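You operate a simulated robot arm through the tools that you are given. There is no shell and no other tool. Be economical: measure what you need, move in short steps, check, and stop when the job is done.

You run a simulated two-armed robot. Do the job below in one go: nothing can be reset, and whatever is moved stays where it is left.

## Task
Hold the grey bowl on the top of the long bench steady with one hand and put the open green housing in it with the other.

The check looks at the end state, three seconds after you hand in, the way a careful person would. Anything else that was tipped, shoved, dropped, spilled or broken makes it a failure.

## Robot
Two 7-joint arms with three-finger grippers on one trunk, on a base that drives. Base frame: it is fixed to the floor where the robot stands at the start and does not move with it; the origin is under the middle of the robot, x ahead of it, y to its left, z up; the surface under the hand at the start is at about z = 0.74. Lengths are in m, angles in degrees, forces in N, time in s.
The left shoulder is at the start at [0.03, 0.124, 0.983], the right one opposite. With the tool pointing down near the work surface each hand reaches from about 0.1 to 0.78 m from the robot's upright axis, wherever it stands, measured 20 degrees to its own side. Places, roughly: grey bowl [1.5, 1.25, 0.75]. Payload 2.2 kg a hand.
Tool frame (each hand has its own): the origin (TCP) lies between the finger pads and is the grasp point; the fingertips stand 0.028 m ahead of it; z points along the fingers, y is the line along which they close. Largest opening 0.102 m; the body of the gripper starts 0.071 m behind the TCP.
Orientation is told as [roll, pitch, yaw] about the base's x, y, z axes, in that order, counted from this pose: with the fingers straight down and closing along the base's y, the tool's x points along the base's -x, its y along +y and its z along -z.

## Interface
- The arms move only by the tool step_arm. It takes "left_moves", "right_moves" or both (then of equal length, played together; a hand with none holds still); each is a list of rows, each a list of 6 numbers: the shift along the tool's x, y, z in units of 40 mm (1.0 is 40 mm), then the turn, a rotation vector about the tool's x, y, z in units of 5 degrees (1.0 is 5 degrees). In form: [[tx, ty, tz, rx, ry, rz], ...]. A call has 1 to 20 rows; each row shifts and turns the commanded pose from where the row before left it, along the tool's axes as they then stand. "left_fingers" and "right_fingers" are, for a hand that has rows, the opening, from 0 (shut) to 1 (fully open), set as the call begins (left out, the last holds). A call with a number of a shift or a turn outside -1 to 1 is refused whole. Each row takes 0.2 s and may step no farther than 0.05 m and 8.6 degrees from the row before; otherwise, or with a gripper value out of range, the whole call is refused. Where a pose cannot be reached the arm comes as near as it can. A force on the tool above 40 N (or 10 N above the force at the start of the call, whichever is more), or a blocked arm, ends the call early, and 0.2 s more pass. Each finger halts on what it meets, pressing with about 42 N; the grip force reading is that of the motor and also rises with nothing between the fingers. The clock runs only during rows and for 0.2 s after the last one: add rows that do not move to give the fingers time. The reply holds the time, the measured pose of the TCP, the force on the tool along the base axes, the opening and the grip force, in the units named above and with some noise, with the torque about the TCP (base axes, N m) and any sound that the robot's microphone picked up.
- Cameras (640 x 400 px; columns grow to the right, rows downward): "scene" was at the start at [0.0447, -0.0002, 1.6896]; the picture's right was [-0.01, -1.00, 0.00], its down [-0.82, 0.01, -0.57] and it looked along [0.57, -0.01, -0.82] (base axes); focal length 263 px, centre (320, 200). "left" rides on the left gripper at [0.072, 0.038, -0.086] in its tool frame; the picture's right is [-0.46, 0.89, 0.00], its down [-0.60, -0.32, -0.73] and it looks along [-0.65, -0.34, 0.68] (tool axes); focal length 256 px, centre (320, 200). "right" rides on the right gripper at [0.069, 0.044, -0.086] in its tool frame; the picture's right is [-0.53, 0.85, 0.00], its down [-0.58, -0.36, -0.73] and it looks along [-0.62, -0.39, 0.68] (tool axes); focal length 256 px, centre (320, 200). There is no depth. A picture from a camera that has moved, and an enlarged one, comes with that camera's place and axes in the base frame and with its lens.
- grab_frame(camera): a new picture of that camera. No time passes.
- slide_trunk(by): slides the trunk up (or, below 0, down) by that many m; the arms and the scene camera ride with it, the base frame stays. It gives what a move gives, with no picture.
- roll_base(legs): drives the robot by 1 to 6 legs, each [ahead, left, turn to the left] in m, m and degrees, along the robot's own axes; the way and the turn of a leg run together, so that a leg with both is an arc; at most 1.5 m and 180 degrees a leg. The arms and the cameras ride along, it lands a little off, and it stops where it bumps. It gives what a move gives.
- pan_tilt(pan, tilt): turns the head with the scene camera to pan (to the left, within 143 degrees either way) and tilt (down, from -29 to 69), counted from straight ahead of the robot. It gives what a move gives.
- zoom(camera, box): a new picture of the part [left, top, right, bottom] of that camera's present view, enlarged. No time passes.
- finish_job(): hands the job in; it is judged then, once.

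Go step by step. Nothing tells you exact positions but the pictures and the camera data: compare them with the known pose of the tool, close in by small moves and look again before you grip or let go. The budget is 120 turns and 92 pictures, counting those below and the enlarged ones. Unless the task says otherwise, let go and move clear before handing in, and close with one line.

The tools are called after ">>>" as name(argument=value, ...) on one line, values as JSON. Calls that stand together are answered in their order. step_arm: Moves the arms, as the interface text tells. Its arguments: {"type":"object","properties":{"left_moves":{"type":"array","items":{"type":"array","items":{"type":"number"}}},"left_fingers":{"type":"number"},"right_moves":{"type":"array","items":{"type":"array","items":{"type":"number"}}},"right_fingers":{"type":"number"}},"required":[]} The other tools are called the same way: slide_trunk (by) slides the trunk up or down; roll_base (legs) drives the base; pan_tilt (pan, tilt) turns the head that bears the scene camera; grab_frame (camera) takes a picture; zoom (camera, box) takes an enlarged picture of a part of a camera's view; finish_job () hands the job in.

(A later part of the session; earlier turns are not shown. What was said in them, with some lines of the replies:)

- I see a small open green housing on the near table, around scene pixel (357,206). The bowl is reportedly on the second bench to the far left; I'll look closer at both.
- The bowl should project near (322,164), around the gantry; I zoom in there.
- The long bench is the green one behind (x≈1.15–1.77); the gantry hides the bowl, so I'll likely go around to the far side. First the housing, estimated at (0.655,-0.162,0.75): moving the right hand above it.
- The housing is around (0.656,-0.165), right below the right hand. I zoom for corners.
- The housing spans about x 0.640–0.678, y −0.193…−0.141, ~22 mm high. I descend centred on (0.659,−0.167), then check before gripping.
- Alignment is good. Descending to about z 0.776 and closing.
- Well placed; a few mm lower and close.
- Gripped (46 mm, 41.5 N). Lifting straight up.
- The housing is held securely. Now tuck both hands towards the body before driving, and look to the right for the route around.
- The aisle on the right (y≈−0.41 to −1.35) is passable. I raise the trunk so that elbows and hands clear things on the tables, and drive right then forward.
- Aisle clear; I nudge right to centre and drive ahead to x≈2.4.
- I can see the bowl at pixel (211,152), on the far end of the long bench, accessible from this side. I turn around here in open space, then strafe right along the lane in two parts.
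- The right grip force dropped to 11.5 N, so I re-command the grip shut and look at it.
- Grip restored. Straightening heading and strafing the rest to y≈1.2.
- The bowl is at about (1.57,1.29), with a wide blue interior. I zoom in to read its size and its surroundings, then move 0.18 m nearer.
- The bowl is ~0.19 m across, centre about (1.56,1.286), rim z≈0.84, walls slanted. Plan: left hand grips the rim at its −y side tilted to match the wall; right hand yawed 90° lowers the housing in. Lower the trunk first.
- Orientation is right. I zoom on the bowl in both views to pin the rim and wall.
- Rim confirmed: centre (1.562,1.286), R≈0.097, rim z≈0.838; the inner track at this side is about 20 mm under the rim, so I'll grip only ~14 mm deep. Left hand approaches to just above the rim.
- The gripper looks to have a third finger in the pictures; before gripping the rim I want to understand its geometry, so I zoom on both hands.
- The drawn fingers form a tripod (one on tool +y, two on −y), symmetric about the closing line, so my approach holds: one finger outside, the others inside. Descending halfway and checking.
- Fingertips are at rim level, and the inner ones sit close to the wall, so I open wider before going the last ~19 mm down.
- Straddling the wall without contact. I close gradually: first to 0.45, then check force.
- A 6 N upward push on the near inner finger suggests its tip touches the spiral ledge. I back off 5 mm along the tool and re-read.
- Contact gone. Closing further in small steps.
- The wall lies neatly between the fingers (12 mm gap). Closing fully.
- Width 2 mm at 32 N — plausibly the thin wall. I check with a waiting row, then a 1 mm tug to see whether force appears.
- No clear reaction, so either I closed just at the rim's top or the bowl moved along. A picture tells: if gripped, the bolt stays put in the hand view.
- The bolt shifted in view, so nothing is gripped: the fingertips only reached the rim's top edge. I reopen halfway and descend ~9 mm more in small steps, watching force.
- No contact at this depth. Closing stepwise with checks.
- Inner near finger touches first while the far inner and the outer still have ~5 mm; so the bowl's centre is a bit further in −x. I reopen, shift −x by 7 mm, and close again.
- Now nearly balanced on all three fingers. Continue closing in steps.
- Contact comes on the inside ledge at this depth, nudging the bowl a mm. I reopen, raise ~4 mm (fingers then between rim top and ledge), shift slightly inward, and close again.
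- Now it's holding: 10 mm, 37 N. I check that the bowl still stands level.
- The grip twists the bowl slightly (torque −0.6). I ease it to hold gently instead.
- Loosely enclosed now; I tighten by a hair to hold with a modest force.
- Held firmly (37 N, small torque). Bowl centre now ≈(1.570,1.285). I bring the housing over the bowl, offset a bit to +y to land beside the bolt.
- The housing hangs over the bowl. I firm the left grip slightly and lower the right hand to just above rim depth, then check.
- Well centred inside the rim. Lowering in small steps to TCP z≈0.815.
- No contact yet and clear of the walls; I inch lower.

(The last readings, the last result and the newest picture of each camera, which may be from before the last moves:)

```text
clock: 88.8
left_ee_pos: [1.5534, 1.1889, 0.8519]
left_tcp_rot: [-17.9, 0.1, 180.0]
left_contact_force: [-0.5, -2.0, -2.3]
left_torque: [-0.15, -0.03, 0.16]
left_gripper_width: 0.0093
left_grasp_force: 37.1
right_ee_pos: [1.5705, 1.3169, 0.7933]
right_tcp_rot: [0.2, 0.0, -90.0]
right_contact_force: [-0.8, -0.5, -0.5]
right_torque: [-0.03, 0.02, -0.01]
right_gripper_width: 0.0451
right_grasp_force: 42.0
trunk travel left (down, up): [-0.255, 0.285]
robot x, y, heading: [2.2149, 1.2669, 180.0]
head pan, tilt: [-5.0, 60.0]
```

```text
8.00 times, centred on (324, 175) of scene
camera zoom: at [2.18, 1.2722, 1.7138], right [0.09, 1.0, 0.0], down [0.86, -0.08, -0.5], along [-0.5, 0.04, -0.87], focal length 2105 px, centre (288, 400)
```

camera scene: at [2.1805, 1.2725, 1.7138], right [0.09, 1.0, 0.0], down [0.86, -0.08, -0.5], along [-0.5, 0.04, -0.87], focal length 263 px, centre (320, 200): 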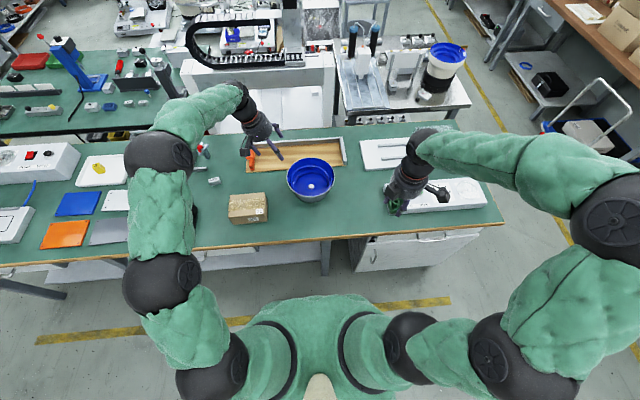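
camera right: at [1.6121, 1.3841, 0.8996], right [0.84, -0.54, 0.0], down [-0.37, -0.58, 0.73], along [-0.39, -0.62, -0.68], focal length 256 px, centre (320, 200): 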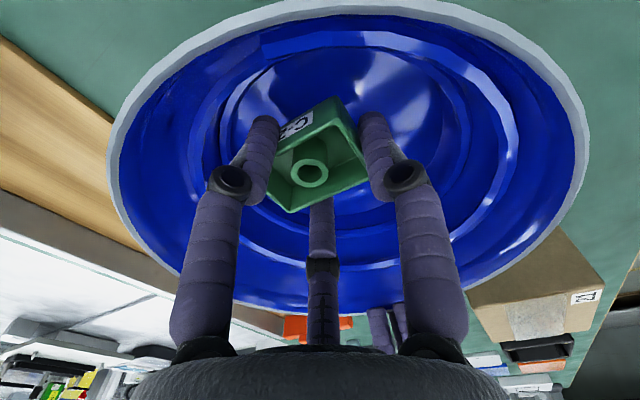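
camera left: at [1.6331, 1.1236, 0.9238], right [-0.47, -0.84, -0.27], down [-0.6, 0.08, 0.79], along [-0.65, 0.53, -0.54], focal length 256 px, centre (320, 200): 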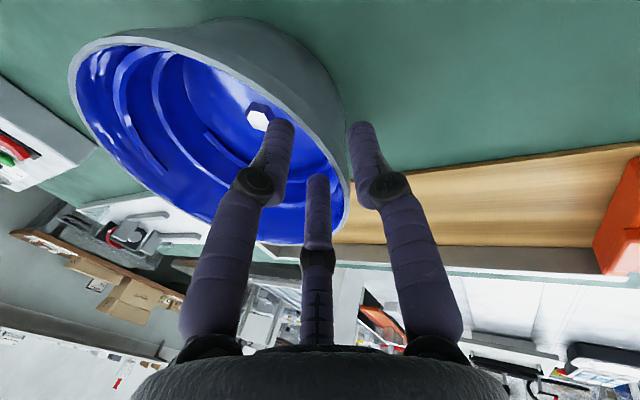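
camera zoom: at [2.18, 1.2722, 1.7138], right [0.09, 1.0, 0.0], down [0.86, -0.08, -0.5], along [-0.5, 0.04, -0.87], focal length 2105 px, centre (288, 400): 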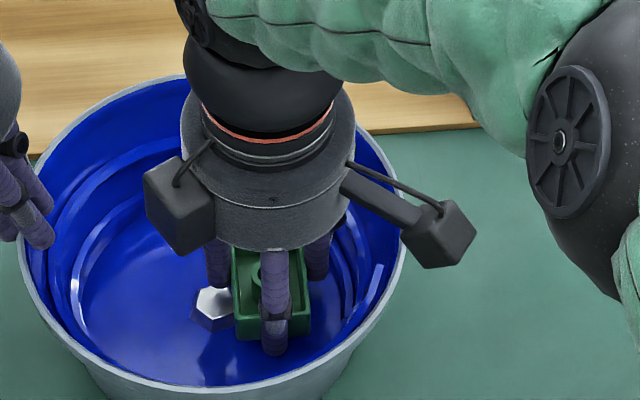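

Housing sits right beside the bolt, close to the floor. A few mm more at a time.

>>> step_arm(right_moves=[[0, 0, 0.06, 0, 0, 0], [0, 0, 0.06, 0, 0, 0]])

>>> zoom(camera="right", box=[200, 70, 440, 220])

```text
clock: 89.4
left_ee_pos: [1.5546, 1.1881, 0.8516]
left_tcp_rot: [-18.0, 0.0, 179.9]
left_contact_force: [-1.0, -1.7, -2.1]
left_torque: [-0.18, 0.08, 0.14]
left_gripper_width: 0.0091
left_grasp_force: 37.0
right_ee_pos: [1.5679, 1.3157, 0.7886]
right_tcp_rot: [0.0, 0.0, -90.1]
right_contact_force: [0.2, -0.4, 0.5]
right_torque: [-0.01, -0.01, -0.01]
right_gripper_width: 0.0452
right_grasp_force: 42.4
trunk travel left (down, up): [-0.255, 0.285]
robot x, y, heading: [2.2153, 1.2662, 179.8]
head pan, tilt: [-5.0, 60.0]
```

```text
2.67 times, centred on (320, 145) of right
camera zoom: at [1.6127, 1.3842, 0.8749], right [0.84, -0.54, 0.0], down [-0.37, -0.58, 0.73], along [-0.39, -0.62, -0.68], focal length 683 px, centre (320, 347)
```

zoom: 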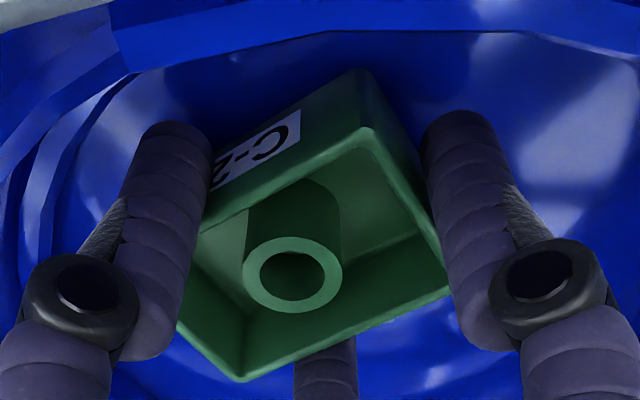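

Still free; a little lower.

>>> step_arm(right_moves=[[0, 0, 0.07, 0, 0, 0], [0, 0, 0.07, 0, 0, 0]])

>>> step_arm(right_moves=[[0, 0, 0.05, 0, 0, 0], [0, 0, 0.05, 0, 0, 0]])

```text
clock: 90.0
left_ee_pos: [1.5537, 1.1885, 0.8526]
left_tcp_rot: [-18.0, 0.1, 179.8]
left_contact_force: [-1.1, -1.5, -2.6]
left_torque: [-0.16, 0.04, 0.17]
left_gripper_width: 0.0093
left_grasp_force: 36.7
right_ee_pos: [1.5698, 1.3176, 0.7839]
right_tcp_rot: [-0.1, 0.0, -90.2]
right_contact_force: [0.4, -0.4, -0.3]
right_torque: [-0.01, -0.01, -0.01]
right_gripper_width: 0.0452
right_grasp_force: 41.6
trunk travel left (down, up): [-0.255, 0.285]
robot x, y, heading: [2.218, 1.2641, 179.9]
head pan, tilt: [-5.0, 60.0]
```

```text
clock: 90.6
left_ee_pos: [1.5544, 1.1881, 0.8526]
left_tcp_rot: [-18.0, 0.0, 179.9]
left_contact_force: [-4.0, -0.2, -9.9]
left_torque: [-0.16, 0.5, 0.39]
left_gripper_width: 0.0092
left_grasp_force: 37.1
right_ee_pos: [1.569, 1.3161, 0.7801]
right_tcp_rot: [-0.2, 0.1, -90.0]
right_contact_force: [5.7, -0.7, 17.0]
right_torque: [-0.07, -0.45, 0.0]
right_gripper_width: 0.0453
right_grasp_force: 42.1
trunk travel left (down, up): [-0.255, 0.285]
robot x, y, heading: [2.2149, 1.2663, 180.0]
head pan, tilt: [-5.0, 60.0]
```

Touchdown (17 N). I ease up 2.5 mm and open the right fingers modestly.

>>> step_arm(right_moves=[[0, 0, -0.06, 0, 0, 0], [0, 0, 0, 0, 0, 0]])

>>> step_arm(right_moves=[[0, 0, 0, 0, 0, 0], [0, 0, 0, 0, 0, 0]], right_fingers=0.6)

>>> zoom(camera="right", box=[200, 70, 440, 220])

```text
clock: 91.2
left_ee_pos: [1.5543, 1.1882, 0.8523]
left_tcp_rot: [-18.0, 0.1, 179.9]
left_contact_force: [-0.8, -1.7, -6.5]
left_torque: [-0.17, 0.61, 0.29]
left_gripper_width: 0.0096
left_grasp_force: 37.2
right_ee_pos: [1.5694, 1.3167, 0.7808]
right_tcp_rot: [0.0, 0.0, -90.1]
right_contact_force: [-2.4, -1.0, 6.3]
right_torque: [-0.02, -0.06, -0.04]
right_gripper_width: 0.0451
right_grasp_force: 42.3
trunk travel left (down, up): [-0.255, 0.285]
robot x, y, heading: [2.214, 1.2654, 179.8]
head pan, tilt: [-5.0, 60.0]
```

```text
clock: 91.8
left_ee_pos: [1.5529, 1.1893, 0.8519]
left_tcp_rot: [-18.0, 0.1, 179.9]
left_contact_force: [-1.6, -2.1, -2.0]
left_torque: [-0.18, -0.37, 0.04]
left_gripper_width: 0.0091
left_grasp_force: 36.7
right_ee_pos: [1.5702, 1.3166, 0.7797]
right_tcp_rot: [0.0, 0.0, -90.1]
right_contact_force: [-0.6, 0.0, 0.1]
right_torque: [0.0, 0.01, 0.01]
right_gripper_width: 0.0609
right_grasp_force: 0.1
trunk travel left (down, up): [-0.255, 0.285]
robot x, y, heading: [2.2186, 1.2657, 179.9]
head pan, tilt: [-5.0, 60.0]
```

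```text
2.67 times, centred on (320, 145) of right
camera zoom: at [1.6134, 1.3842, 0.8672], right [0.84, -0.54, 0.0], down [-0.37, -0.58, 0.73], along [-0.39, -0.62, -0.68], focal length 683 px, centre (320, 347)
```

zoom: 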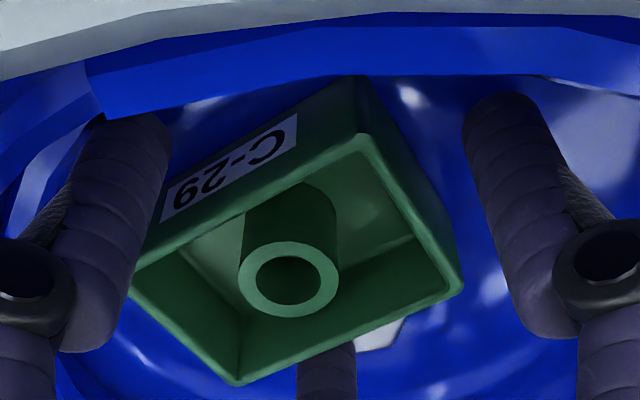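

Released. Raising the right hand straight up.

>>> step_arm(right_moves=[[0, 0, -0.3, 0, 0, 0], [0, 0, -0.5, 0, 0, 0], [0, 0, -0.9, 0, 0, 0], [0, 0, -0.9, 0, 0, 0], [0, 0, -0.9, 0, 0, 0], [0, 0, -0.9, 0, 0, 0], [0, 0, -0.9, 0, 0, 0], [0, 0, -0.9, 0, 0, 0], [0, 0, -0.9, 0, 0, 0], [0, 0, 0, 0, 0, 0]])

>>> grab_frame(camera="right")

```text
clock: 94.0
left_ee_pos: [1.5552, 1.1879, 0.8509]
left_tcp_rot: [-17.9, 0.1, 179.9]
left_contact_force: [-0.6, -2.8, -2.6]
left_torque: [-0.15, 0.0, 0.14]
left_gripper_width: 0.0094
left_grasp_force: 36.8
right_ee_pos: [1.5699, 1.3162, 1.0638]
right_tcp_rot: [0.0, 0.1, -90.1]
right_contact_force: [-0.1, -0.5, -0.1]
right_torque: [0.0, 0.0, 0.0]
right_gripper_width: 0.0611
right_grasp_force: 0.1
trunk travel left (down, up): [-0.255, 0.285]
robot x, y, heading: [2.2151, 1.2673, 179.9]
head pan, tilt: [-5.0, 60.0]
```

```text
30 pictures are left
camera right: at [1.6142, 1.3847, 1.1514], right [0.84, -0.54, 0.0], down [-0.37, -0.58, 0.73], along [-0.39, -0.62, -0.68], focal length 256 px, centre (320, 200)
```

right: 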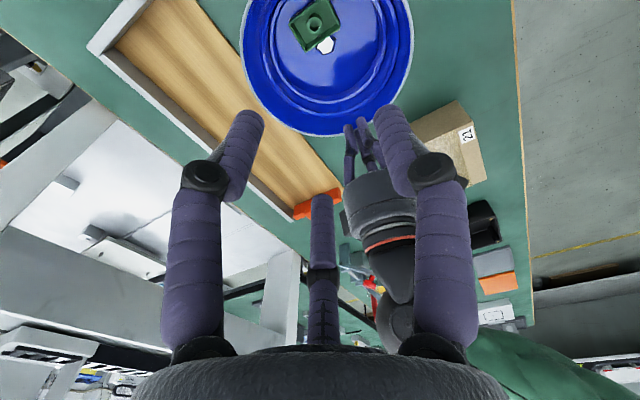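

The housing lies upright in the bowl beside the bolt. Right hand moves back, then the left opens and withdraws along its axis.

>>> step_arm(right_moves=[[0.6, 0.8, 0, 0, 0, 0], [0.6, 0.8, 0, 0, 0, 0], [0.6, 0.8, 0, 0, 0, 0], [0.6, 0.8, 0, 0, 0, 0], [0.6, 0.8, 0, 0, 0, 0], [0.6, 0.8, 0, 0, 0, 0], [0.6, 0.8, 0, 0, 0, 0], [0.6, 0.8, 0, 0, 0, 0]])

>>> step_arm(left_moves=[[0, 0, 0, 0, 0, 0], [0, 0, 0, 0, 0, 0]], left_fingers=0.25)

>>> zoom(camera="left", box=[200, 60, 440, 210])

```text
clock: 95.8
left_ee_pos: [1.5547, 1.1894, 0.8523]
left_tcp_rot: [-17.9, 0.0, 179.9]
left_contact_force: [-0.8, -0.5, -3.8]
left_torque: [-0.13, 0.14, 0.11]
left_gripper_width: 0.0095
left_grasp_force: 37.1
right_ee_pos: [1.8285, 1.5079, 1.0644]
right_tcp_rot: [0.0, 0.0, -89.9]
right_contact_force: [0.7, 0.4, 0.4]
right_torque: [0.01, 0.0, -0.02]
right_gripper_width: 0.061
right_grasp_force: 0.1
trunk travel left (down, up): [-0.255, 0.285]
robot x, y, heading: [2.2144, 1.2638, 179.5]
head pan, tilt: [-5.0, 60.0]
```

```text
clock: 96.4
left_ee_pos: [1.5542, 1.188, 0.852]
left_tcp_rot: [-18.0, -0.1, 179.9]
left_contact_force: [0.2, 0.5, 0.1]
left_torque: [0.03, 0.03, -0.02]
left_gripper_width: 0.0255
left_grasp_force: 0.1
right_ee_pos: [1.8278, 1.5087, 1.0646]
right_tcp_rot: [0.0, -0.1, -90.2]
right_contact_force: [-0.2, 0.7, -1.3]
right_torque: [0.02, 0.01, 0.02]
right_gripper_width: 0.061
right_grasp_force: 0.0
trunk travel left (down, up): [-0.255, 0.285]
robot x, y, heading: [2.215, 1.2647, 179.8]
head pan, tilt: [-5.0, 60.0]
```

```text
2.67 times, centred on (320, 135) of left
camera zoom: at [1.6259, 1.126, 0.9227], right [-0.47, -0.84, -0.27], down [-0.6, 0.08, 0.79], along [-0.65, 0.54, -0.54], focal length 683 px, centre (320, 373)
```

zoom: 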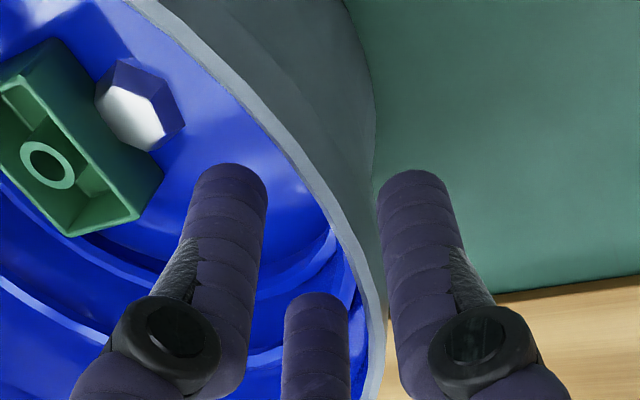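

The left hand is free of contact with clearance on each side; withdrawing along the tool axis and then back towards the robot.

>>> step_arm(left_moves=[[0, 0, -0.3, 0, 0, 0], [0, 0, -0.6, 0, 0, 0], [0, 0, -0.9, 0, 0, 0], [0, 0, -0.9, 0, 0, 0], [0, 0, -0.9, 0, 0, 0], [0, 0, -0.9, 0, 0, 0], [0.8, 0, -0.5, 0, 0, 0], [0.9, 0, 0, 0, 0, 0], [0.9, 0, 0, 0, 0, 0], [0.9, 0, 0, 0, 0, 0], [0, 0, 0, 0, 0, 0]])

>>> grab_frame(camera="scene")

>>> zoom(camera="scene", box=[248, 125, 376, 205])

```text
clock: 98.8
left_ee_pos: [1.6921, 1.1265, 1.0427]
left_tcp_rot: [-18.0, 0.1, 179.9]
left_contact_force: [0.8, -1.1, 0.4]
left_torque: [-0.04, 0.01, 0.03]
left_gripper_width: 0.0257
left_grasp_force: 0.0
right_ee_pos: [1.8269, 1.5081, 1.0641]
right_tcp_rot: [0.1, 0.0, -90.1]
right_contact_force: [0.0, 0.1, -0.3]
right_torque: [-0.04, -0.03, -0.02]
right_gripper_width: 0.0613
right_grasp_force: 0.1
trunk travel left (down, up): [-0.255, 0.285]
robot x, y, heading: [2.2135, 1.2688, 179.6]
head pan, tilt: [-5.0, 60.0]
```

```text
28 pictures are left
camera scene: at [2.1796, 1.2725, 1.7138], right [0.09, 1.0, 0.0], down [0.86, -0.08, -0.5], along [-0.5, 0.04, -0.87], focal length 263 px, centre (320, 200)
```

scene: 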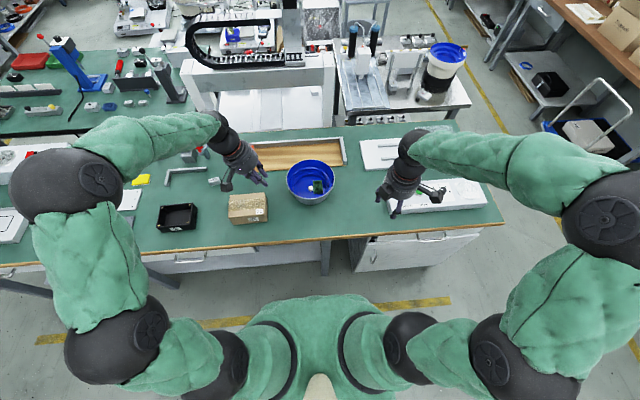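

```text
5.00 times, centred on (312, 165) of scene
camera zoom: at [2.1796, 1.2725, 1.7138], right [0.09, 1.0, 0.0], down [0.86, -0.08, -0.5], along [-0.5, 0.04, -0.87], focal length 1316 px, centre (360, 375)
```

zoom: 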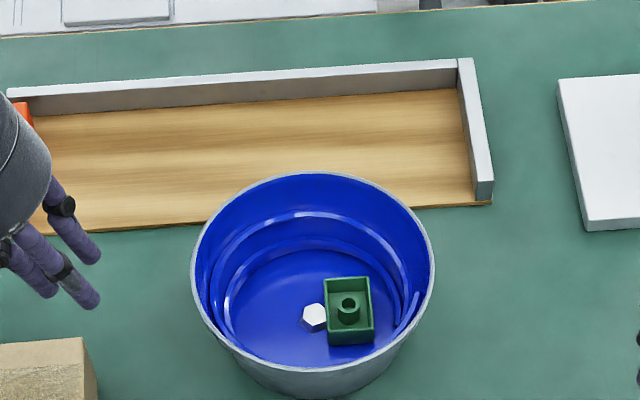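

The bowl stands level on the bench with the green housing flat inside, both hands are clear, and nothing else looks disturbed. Handing in.

>>> finish_job()

```text
The job is handed in.
```

The green housing is in the grey bowl, lying flat beside the bolt. The left hand held the bowl while the right put the housing in. Closing the left hand on the rim slid the bowl a few millimetres; I saw nothing else disturbed, and both hands are clear.
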